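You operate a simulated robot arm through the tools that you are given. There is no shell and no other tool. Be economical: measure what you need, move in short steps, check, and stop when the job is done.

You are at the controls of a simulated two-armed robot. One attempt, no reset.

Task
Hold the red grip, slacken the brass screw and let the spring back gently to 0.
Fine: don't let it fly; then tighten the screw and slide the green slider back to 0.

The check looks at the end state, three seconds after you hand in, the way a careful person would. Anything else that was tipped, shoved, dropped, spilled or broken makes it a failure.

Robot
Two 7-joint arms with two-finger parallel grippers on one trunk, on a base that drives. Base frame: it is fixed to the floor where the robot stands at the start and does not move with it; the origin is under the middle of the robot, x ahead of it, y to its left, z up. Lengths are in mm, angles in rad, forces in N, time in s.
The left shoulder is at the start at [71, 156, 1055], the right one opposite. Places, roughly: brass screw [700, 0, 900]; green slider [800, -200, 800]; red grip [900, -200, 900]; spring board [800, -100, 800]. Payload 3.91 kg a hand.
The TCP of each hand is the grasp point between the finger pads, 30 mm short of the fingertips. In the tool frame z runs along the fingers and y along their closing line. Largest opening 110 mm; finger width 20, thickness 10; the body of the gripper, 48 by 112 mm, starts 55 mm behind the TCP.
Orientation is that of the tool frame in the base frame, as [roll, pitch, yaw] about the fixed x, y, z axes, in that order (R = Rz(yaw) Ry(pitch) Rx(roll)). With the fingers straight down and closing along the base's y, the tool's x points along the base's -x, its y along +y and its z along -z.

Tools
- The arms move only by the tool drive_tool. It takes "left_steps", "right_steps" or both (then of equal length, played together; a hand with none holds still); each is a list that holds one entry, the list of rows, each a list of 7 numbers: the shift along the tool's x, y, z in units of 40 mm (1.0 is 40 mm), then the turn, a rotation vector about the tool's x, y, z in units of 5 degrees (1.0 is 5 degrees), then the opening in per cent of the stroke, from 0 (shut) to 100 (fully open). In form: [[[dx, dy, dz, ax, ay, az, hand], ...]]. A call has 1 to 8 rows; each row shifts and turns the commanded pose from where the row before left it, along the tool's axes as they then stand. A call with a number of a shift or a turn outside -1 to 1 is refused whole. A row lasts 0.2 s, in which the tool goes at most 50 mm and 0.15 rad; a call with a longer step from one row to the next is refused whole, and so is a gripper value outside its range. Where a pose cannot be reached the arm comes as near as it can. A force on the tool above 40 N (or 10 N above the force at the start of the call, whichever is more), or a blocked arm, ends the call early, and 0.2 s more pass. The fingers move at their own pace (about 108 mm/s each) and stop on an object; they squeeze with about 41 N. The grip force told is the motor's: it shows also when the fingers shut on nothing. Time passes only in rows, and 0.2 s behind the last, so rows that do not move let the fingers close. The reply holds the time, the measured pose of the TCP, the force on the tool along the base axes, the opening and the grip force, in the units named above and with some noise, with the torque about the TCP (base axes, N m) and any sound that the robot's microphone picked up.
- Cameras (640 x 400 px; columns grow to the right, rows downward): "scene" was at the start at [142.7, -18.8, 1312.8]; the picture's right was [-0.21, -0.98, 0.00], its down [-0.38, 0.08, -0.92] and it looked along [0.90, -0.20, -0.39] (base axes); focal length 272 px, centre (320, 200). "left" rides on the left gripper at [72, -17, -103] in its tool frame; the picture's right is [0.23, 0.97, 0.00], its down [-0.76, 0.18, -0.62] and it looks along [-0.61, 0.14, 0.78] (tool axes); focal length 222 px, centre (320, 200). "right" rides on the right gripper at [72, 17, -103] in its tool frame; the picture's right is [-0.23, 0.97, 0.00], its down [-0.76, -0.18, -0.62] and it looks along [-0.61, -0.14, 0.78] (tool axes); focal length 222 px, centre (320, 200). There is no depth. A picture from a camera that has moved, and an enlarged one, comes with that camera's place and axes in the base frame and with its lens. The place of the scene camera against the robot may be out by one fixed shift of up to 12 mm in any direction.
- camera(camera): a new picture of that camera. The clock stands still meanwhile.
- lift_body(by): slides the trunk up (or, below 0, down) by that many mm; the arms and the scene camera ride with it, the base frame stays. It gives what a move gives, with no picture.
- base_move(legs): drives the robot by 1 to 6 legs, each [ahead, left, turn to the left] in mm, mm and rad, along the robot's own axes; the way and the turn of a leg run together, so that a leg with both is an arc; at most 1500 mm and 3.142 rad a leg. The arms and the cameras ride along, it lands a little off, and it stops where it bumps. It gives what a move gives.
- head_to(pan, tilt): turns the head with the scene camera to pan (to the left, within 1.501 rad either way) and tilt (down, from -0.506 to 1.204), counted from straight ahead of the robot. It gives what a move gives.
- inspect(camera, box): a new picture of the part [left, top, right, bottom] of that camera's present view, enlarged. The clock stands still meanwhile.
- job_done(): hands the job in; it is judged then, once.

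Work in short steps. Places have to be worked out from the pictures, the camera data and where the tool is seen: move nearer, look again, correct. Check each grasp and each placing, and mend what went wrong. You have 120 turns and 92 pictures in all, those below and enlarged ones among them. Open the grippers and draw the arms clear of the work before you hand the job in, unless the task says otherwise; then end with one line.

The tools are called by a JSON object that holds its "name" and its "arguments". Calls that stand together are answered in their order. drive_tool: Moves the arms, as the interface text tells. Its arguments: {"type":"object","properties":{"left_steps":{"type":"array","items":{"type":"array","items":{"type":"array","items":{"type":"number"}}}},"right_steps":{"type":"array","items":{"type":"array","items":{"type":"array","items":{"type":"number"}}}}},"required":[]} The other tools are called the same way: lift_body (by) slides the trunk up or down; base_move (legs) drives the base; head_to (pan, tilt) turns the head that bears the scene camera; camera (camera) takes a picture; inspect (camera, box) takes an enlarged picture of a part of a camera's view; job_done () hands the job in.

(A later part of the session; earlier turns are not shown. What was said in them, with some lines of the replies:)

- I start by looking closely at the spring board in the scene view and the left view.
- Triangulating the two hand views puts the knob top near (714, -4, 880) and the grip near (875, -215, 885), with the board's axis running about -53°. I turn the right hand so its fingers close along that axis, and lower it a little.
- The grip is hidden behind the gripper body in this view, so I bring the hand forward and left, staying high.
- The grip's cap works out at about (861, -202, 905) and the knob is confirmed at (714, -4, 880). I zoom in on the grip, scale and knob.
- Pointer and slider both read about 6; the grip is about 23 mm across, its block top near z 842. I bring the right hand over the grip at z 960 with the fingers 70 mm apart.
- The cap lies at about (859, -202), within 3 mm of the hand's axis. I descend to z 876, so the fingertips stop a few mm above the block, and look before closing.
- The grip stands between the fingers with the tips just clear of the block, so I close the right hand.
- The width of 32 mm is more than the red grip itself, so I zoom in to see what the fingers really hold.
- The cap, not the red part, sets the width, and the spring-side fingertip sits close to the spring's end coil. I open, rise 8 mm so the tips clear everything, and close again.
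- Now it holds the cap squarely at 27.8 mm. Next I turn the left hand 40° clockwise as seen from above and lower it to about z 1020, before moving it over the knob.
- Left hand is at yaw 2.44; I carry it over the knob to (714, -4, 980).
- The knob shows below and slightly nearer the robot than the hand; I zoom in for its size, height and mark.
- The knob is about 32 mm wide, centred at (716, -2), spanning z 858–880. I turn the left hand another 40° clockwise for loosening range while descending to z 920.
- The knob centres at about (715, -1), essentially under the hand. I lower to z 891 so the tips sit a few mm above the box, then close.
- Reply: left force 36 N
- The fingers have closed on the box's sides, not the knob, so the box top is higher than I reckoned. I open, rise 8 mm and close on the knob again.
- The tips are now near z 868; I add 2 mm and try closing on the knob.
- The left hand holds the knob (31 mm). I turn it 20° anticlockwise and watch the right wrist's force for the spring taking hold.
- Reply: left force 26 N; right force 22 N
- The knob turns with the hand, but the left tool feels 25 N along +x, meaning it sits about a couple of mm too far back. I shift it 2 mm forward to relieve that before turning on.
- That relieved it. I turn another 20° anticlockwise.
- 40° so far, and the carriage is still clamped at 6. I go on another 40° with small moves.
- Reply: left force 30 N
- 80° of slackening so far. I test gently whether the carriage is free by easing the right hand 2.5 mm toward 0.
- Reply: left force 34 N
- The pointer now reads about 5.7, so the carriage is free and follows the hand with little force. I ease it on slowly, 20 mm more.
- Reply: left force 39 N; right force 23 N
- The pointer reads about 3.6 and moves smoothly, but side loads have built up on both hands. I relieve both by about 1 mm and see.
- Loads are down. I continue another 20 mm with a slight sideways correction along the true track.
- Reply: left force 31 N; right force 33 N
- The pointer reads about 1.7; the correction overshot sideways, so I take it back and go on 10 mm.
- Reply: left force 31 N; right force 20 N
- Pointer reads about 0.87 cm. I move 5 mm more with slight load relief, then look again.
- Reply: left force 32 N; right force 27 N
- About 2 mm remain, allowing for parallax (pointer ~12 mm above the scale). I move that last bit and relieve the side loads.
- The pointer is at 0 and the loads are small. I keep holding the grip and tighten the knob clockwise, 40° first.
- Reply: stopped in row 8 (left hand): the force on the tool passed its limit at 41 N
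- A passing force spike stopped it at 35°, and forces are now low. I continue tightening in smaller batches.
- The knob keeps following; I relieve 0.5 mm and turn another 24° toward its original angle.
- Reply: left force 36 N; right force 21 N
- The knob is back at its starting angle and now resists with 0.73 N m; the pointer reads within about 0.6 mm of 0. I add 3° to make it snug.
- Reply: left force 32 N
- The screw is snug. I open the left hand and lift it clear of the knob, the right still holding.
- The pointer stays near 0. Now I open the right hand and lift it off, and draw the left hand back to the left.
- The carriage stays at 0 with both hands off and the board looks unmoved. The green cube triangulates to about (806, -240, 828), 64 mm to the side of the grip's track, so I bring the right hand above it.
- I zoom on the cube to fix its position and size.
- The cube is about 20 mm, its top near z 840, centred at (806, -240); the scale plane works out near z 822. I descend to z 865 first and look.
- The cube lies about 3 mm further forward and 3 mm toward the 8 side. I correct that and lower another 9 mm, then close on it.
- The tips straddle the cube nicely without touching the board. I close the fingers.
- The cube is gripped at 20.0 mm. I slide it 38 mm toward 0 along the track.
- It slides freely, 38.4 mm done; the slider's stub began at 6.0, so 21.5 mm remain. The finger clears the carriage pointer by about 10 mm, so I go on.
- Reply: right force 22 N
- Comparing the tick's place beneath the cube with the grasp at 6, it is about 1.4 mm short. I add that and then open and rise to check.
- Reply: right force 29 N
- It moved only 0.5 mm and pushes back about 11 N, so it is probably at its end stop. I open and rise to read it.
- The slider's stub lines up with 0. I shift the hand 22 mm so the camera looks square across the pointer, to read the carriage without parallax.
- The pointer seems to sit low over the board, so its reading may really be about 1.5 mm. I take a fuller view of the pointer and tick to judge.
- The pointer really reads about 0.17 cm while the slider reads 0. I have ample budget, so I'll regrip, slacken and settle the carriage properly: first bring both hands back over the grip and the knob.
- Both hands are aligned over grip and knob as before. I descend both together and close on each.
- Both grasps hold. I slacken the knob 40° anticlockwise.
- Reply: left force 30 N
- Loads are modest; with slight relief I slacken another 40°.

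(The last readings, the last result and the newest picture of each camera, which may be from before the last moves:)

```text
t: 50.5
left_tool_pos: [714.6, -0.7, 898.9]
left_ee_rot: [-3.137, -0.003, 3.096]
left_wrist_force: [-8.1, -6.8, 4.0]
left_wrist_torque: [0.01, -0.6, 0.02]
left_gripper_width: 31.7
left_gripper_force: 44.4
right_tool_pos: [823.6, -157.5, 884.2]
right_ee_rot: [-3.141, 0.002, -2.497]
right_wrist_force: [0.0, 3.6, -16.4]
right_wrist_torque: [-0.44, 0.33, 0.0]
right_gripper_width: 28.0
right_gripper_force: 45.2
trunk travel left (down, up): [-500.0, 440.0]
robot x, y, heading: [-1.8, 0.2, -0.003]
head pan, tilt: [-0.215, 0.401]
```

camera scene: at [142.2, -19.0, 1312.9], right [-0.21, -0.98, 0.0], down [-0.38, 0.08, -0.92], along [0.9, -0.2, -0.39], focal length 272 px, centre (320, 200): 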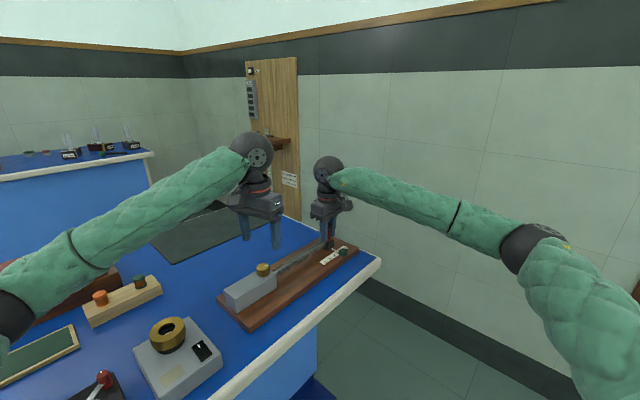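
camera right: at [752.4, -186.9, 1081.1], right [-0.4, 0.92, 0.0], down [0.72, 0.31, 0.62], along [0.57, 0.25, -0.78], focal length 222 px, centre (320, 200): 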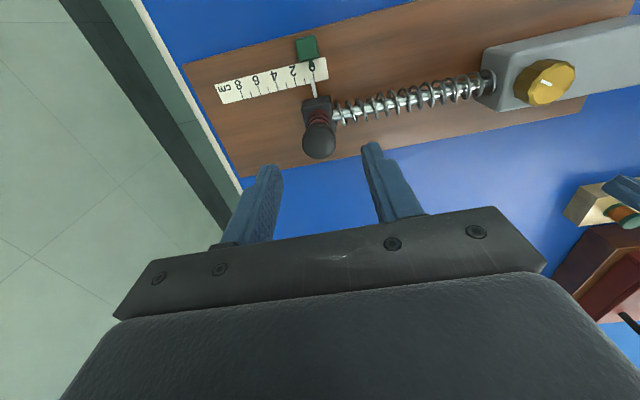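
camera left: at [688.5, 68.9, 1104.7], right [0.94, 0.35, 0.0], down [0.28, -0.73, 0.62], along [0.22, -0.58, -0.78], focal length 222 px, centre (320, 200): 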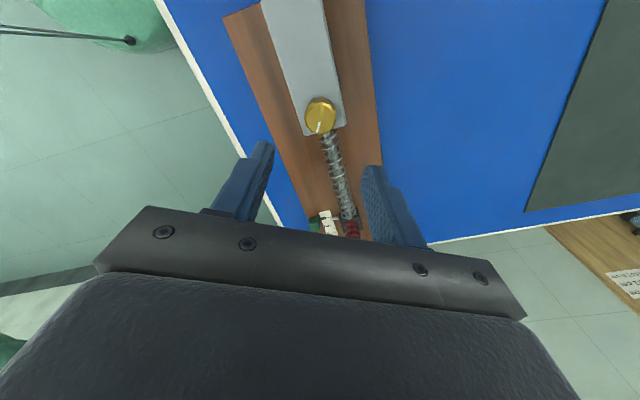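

The carriage is free again. I ease it 2 mm further toward 0 and read it.

{"name": "drive_tool", "arguments": {"right_steps": [[[0, 0.025, 0.008, 0, 0, 0, 0], [0, 0.025, 0, 0, 0, 0, 0], [0, 0, 0, 0, 0, 0, 0]]]}}

{"name": "inspect", "arguments": {"camera": "right", "box": [270, 60, 390, 160]}}

```text
t: 51.3
left_tool_pos: [714.6, -0.1, 899.8]
left_ee_rot: [3.141, -0.003, 3.095]
left_wrist_force: [-12.5, -7.0, 14.4]
left_wrist_torque: [0.12, -0.37, -0.03]
left_gripper_width: 31.5
left_gripper_force: 45.4
right_tool_pos: [821.6, -154.6, 884.7]
right_ee_rot: [-3.141, 0.003, -2.5]
right_wrist_force: [17.9, 1.6, -16.0]
right_wrist_torque: [-0.41, 0.97, 0.04]
right_gripper_width: 27.7
right_gripper_force: 45.2
trunk travel left (down, up): [-500.0, 440.0]
robot x, y, heading: [-0.1, -2.6, 0.006]
head pan, tilt: [-0.215, 0.401]
```

```text
4.00 times, centred on (330, 110) of right
camera zoom: at [752.6, -186.4, 987.6], right [-0.4, 0.92, 0.0], down [0.72, 0.31, 0.62], along [0.57, 0.25, -0.78], focal length 888 px, centre (280, 560)
```

zoom: 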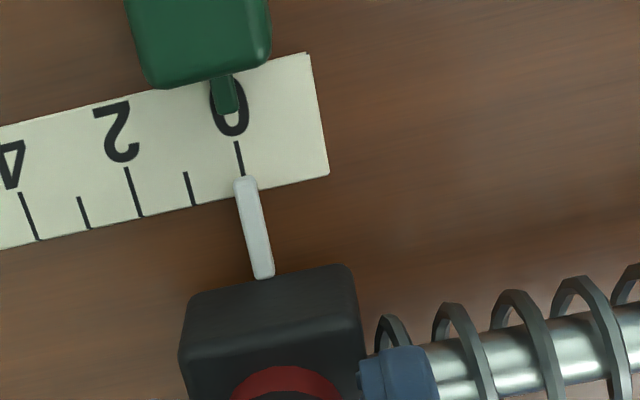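

The pointer now stands at 0, perhaps half a mm past, which allows for the drift while tightening. I tighten clockwise, first 40°.

{"name": "drive_tool", "arguments": {"left_steps": [[[0.006, -0.008, -0.008, 0, 0, 0.9, 0], [0, 0, 0, 0, 0, 0.9, 0], [0, 0, 0, 0, 0, 0.9, 0], [0, 0, 0, 0, 0, 0.9, 0], [0, 0, 0, 0, 0, 0.9, 0], [0, 0, 0, 0, 0, 0.9, 0], [0, 0, 0, 0, 0, 0.9, 0], [0, 0, 0, 0, 0, 0.9, 0]]]}}

```text
t: 53.1
left_tool_pos: [714.8, 0.2, 897.9]
left_ee_rot: [-3.141, -0.002, 2.466]
left_wrist_force: [-8.6, -0.2, 15.9]
left_wrist_torque: [0.6, 0.19, -0.02]
left_gripper_width: 31.5
left_gripper_force: 44.2
right_tool_pos: [821.8, -154.5, 884.3]
right_ee_rot: [3.141, 0.003, -2.499]
right_wrist_force: [28.4, -7.5, -6.7]
right_wrist_torque: [0.73, -0.03, -0.1]
right_gripper_width: 27.6
right_gripper_force: 44.9
trunk travel left (down, up): [-500.0, 440.0]
robot x, y, heading: [-1.0, 2.4, -0.007]
head pan, tilt: [-0.215, 0.401]
```

The right hand now presses about 20 N along the track, so I ease it back 0.8 mm while continuing to tighten 20°.

{"name": "drive_tool", "arguments": {"right_steps": [[[-0.012, -0.015, 0, 0, 0, 0, 0], [0, 0, 0, 0, 0, 0, 0], [0, 0, 0, 0, 0, 0, 0], [0, 0, 0, 0, 0, 0, 0]]], "left_steps": [[[0, 0, -0.01, 0, 0, 0.9, 0], [0, 0, 0, 0, 0, 0.9, 0], [0, 0, 0, 0, 0, 0.9, 0], [0, 0, 0, 0, 0, 0.9, 0]]]}}

{"name": "inspect", "arguments": {"camera": "right", "box": [270, 60, 390, 160]}}

```text
t: 54.1
left_tool_pos: [714.4, 0.7, 900.1]
left_ee_rot: [-3.14, -0.003, 2.154]
left_wrist_force: [3.1, 0.1, 9.7]
left_wrist_torque: [1.11, 0.19, 0.0]
left_gripper_width: 31.5
left_gripper_force: 44.6
right_tool_pos: [821.0, -154.4, 884.5]
right_ee_rot: [3.141, 0.003, -2.498]
right_wrist_force: [12.3, -6.0, -2.4]
right_wrist_torque: [0.26, -0.12, 0.02]
right_gripper_width: 27.9
right_gripper_force: 44.9
trunk travel left (down, up): [-500.0, 440.0]
robot x, y, heading: [4.8, 0.1, 0.0]
head pan, tilt: [-0.215, 0.401]
```

```text
4.00 times, centred on (330, 110) of right
camera zoom: at [752.7, -186.5, 987.7], right [-0.4, 0.92, 0.0], down [0.72, 0.31, 0.62], along [0.57, 0.25, -0.78], focal length 888 px, centre (280, 560)
```

zoom: 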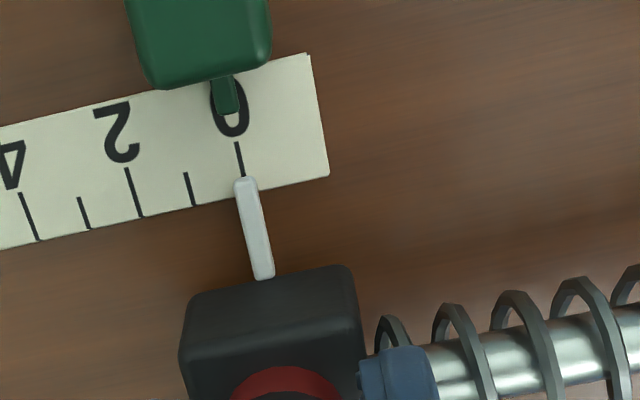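

Pointer still at 0. I finish tightening: about 27° more, past the earlier angle by a degree or two.

{"name": "drive_tool", "arguments": {"left_steps": [[[0, 0, 0, 0, 0, 0.9, 0], [0, 0, 0, 0, 0, 0.9, 0], [0, 0, 0, 0, 0, 0.9, 0], [0, 0, 0, 0, 0, 0.9, 0], [0, 0, 0, 0, 0, 0.9, 0], [0, 0, 0, 0, 0, 0.7, 0], [0, 0, 0, 0, 0, 0.4, 0]]]}}

{"name": "inspect", "arguments": {"camera": "left", "box": [240, 110, 400, 240]}}

```text
t: 55.7
left_tool_pos: [714.6, -0.3, 899.2]
left_ee_rot: [-3.14, -0.001, 1.663]
left_wrist_force: [1.7, 0.1, -4.0]
left_wrist_torque: [0.01, -0.51, 0.53]
left_gripper_width: 31.8
left_gripper_force: 44.6
right_tool_pos: [821.9, -154.4, 885.4]
right_ee_rot: [3.14, 0.003, -2.497]
right_wrist_force: [4.3, -7.5, 2.1]
right_wrist_torque: [-0.15, 0.52, -0.05]
right_gripper_width: 27.9
right_gripper_force: 45.2
trunk travel left (down, up): [-500.0, 440.0]
robot x, y, heading: [1.3, -1.2, -0.004]
head pan, tilt: [-0.215, 0.401]
```

```text
3.08 times, centred on (320, 175) of left
camera zoom: at [691.0, 70.0, 1002.1], right [0.95, 0.32, 0.0], down [0.25, -0.74, 0.62], along [0.2, -0.59, -0.78], focal length 684 px, centre (320, 277)
```

zoom: 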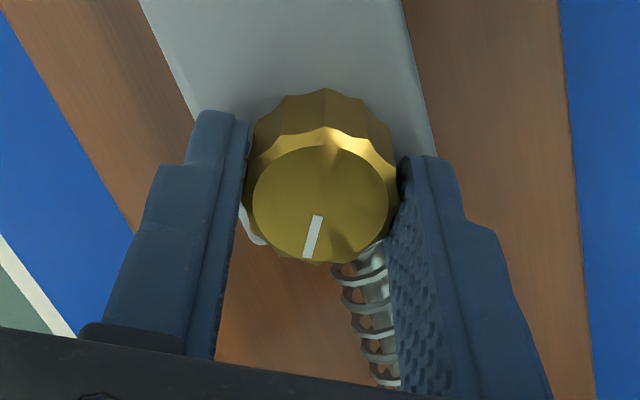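

The screw is tight again (0.53 N m, a little past its old angle) and loads are small. I release and lift both hands, keeping the right one the last to open.

{"name": "drive_tool", "arguments": {"left_steps": [[[0, 0, 0, 0, 0, 0, 50], [0, 0, 0, 0, 0, 0, 50], [0, 0, -0.5, 0, 0, 0, 60], [0, 0, -1, 0, 0, 0, 60], [0, 0, -1, 0, 0, 0, 60], [0.5, 0, -0.5, 0, 0, 0, 60], [1, 0, -0.5, 0, 0, 0, 60], [1, 0, 0, 0, 0, 0, 60]]], "right_steps": [[[0, 0, 0, 0, 0, 0, 0], [0, 0, 0, 0, 0, 0, 0], [0, 0, 0, 0, 0, 0, 0], [0, 0, 0, 0, 0, 0, 50], [0, 0, 0, 0, 0, 0, 50], [0, 0, -0.5, 0, 0, 0, 60], [0, 0, -1, 0, 0, 0, 60], [0, 0, -1, 0, 0, 0, 60]]]}}

{"name": "inspect", "arguments": {"camera": "right", "box": [280, 30, 350, 110]}}

{"name": "inspect", "arguments": {"camera": "scene", "box": [210, 210, 390, 330]}}

```text
t: 57.5
left_tool_pos: [704.8, 100.2, 1039.4]
left_ee_rot: [-3.141, 0.003, 1.664]
left_wrist_force: [-0.4, 1.2, 0.0]
left_wrist_torque: [-0.03, 0.02, 0.0]
left_gripper_width: 66.2
left_gripper_force: 0.0
right_tool_pos: [820.5, -152.7, 984.9]
right_ee_rot: [-3.141, 0.001, -2.5]
right_wrist_force: [-1.3, -0.6, 0.2]
right_wrist_torque: [-0.03, -0.01, 0.03]
right_gripper_width: 66.1
right_gripper_force: 0.1
trunk travel left (down, up): [-500.0, 440.0]
robot x, y, heading: [2.1, -0.3, -0.004]
head pan, tilt: [-0.215, 0.401]
```

```text
5.00 times, centred on (315, 70) of right
camera zoom: at [751.4, -185.7, 1089.0], right [-0.4, 0.92, 0.0], down [0.72, 0.31, 0.62], along [0.57, 0.25, -0.78], focal length 1111 px, centre (345, 850)
```

zoom: 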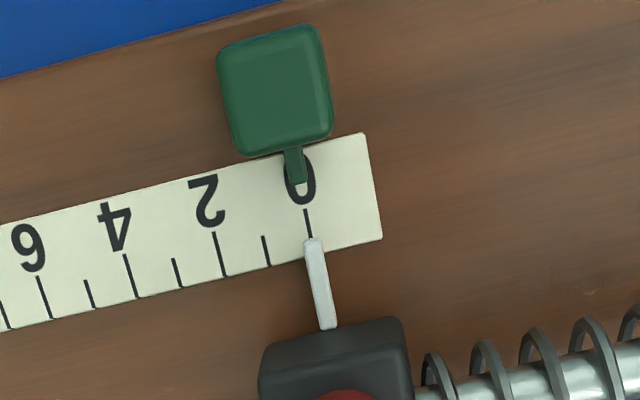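

```text
3.33 times, centred on (300, 270) of scene
camera zoom: at [142.2, -17.8, 1312.8], right [-0.21, -0.98, 0.0], down [-0.38, 0.08, -0.92], along [0.9, -0.2, -0.39], focal length 908 px, centre (387, -33)
```

zoom: 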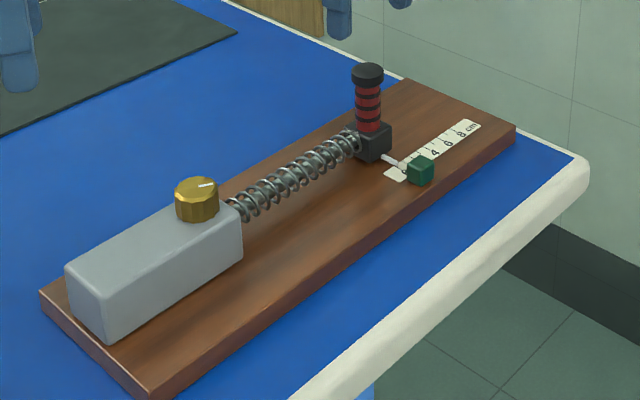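

Both pointer and slider now read 0 and the board has stayed put. I draw both arms clear with open grippers.

{"name": "drive_tool", "arguments": {"left_steps": [[[0.8, 0, -0.5, 0, 0, 0, 80], [0.8, 0, -0.5, 0, 0, 0, 100], [0.8, 0, -0.5, 0, 0, 0, 100], [0.5, 0, -0.5, 0, 0, 0, 100], [0, 0, -0.5, 0, 0, 0, 100], [0, 0, 0, 0, 0, 0, 100]]], "right_steps": [[[0, 0, -0.9, 0, 0, 0, 80], [0.5, -0.5, -0.8, 0, 0, 0, 100], [0.8, -0.5, -0.5, 0, 0, 0, 100], [0.8, -0.5, -0.5, 0, 0, 0, 100], [0.8, -0.5, -0.5, 0, 0, 0, 100], [0.8, 0, 0, 0, 0, 0, 100]]]}}

{"name": "camera", "arguments": {"camera": "scene"}}

```text
t: 58.9
left_tool_pos: [693.9, 216.8, 1140.1]
left_ee_rot: [-3.139, 0.0, 1.666]
left_wrist_force: [-0.6, 0.1, 0.1]
left_wrist_torque: [0.03, 0.02, 0.01]
left_gripper_width: 109.7
left_gripper_force: 0.0
right_tool_pos: [749.1, -306.5, 1111.9]
right_ee_rot: [3.14, 0.001, -2.498]
right_wrist_force: [0.1, -0.9, -0.5]
right_wrist_torque: [-0.03, 0.02, -0.02]
right_gripper_width: 110.0
right_gripper_force: 0.2
trunk travel left (down, up): [-500.0, 440.0]
robot x, y, heading: [-0.0, 1.9, -0.003]
head pan, tilt: [-0.215, 0.401]
```

```text
21 pictures are left
camera scene: at [142.6, -19.0, 1312.8], right [-0.21, -0.98, 0.0], down [-0.38, 0.08, -0.92], along [0.9, -0.2, -0.39], focal length 272 px, centre (320, 200)
```

scene: 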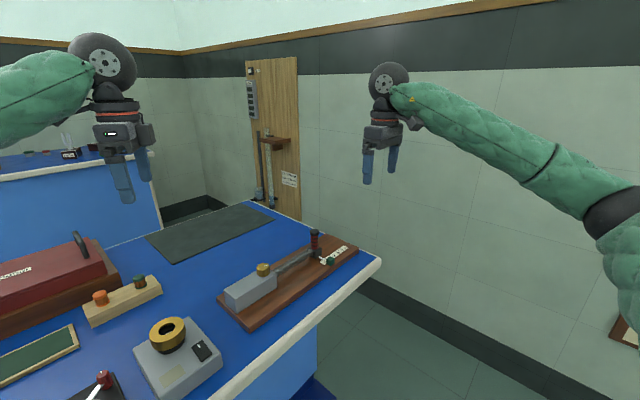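

Both arms are clear and everything else is in place, so I hand in.

{"name": "job_done", "arguments": {}}

```text
The job is handed in.
```

The spring is back at 0, the brass screw is tight again, and the green slider is at 0. Both readings are within about 1 mm. I let the spring back by hand without it flying. It first sat about 1.7 mm off 0, so I slackened the screw again, eased it to 0 and retightened. Both grippers are open and clear of the work.
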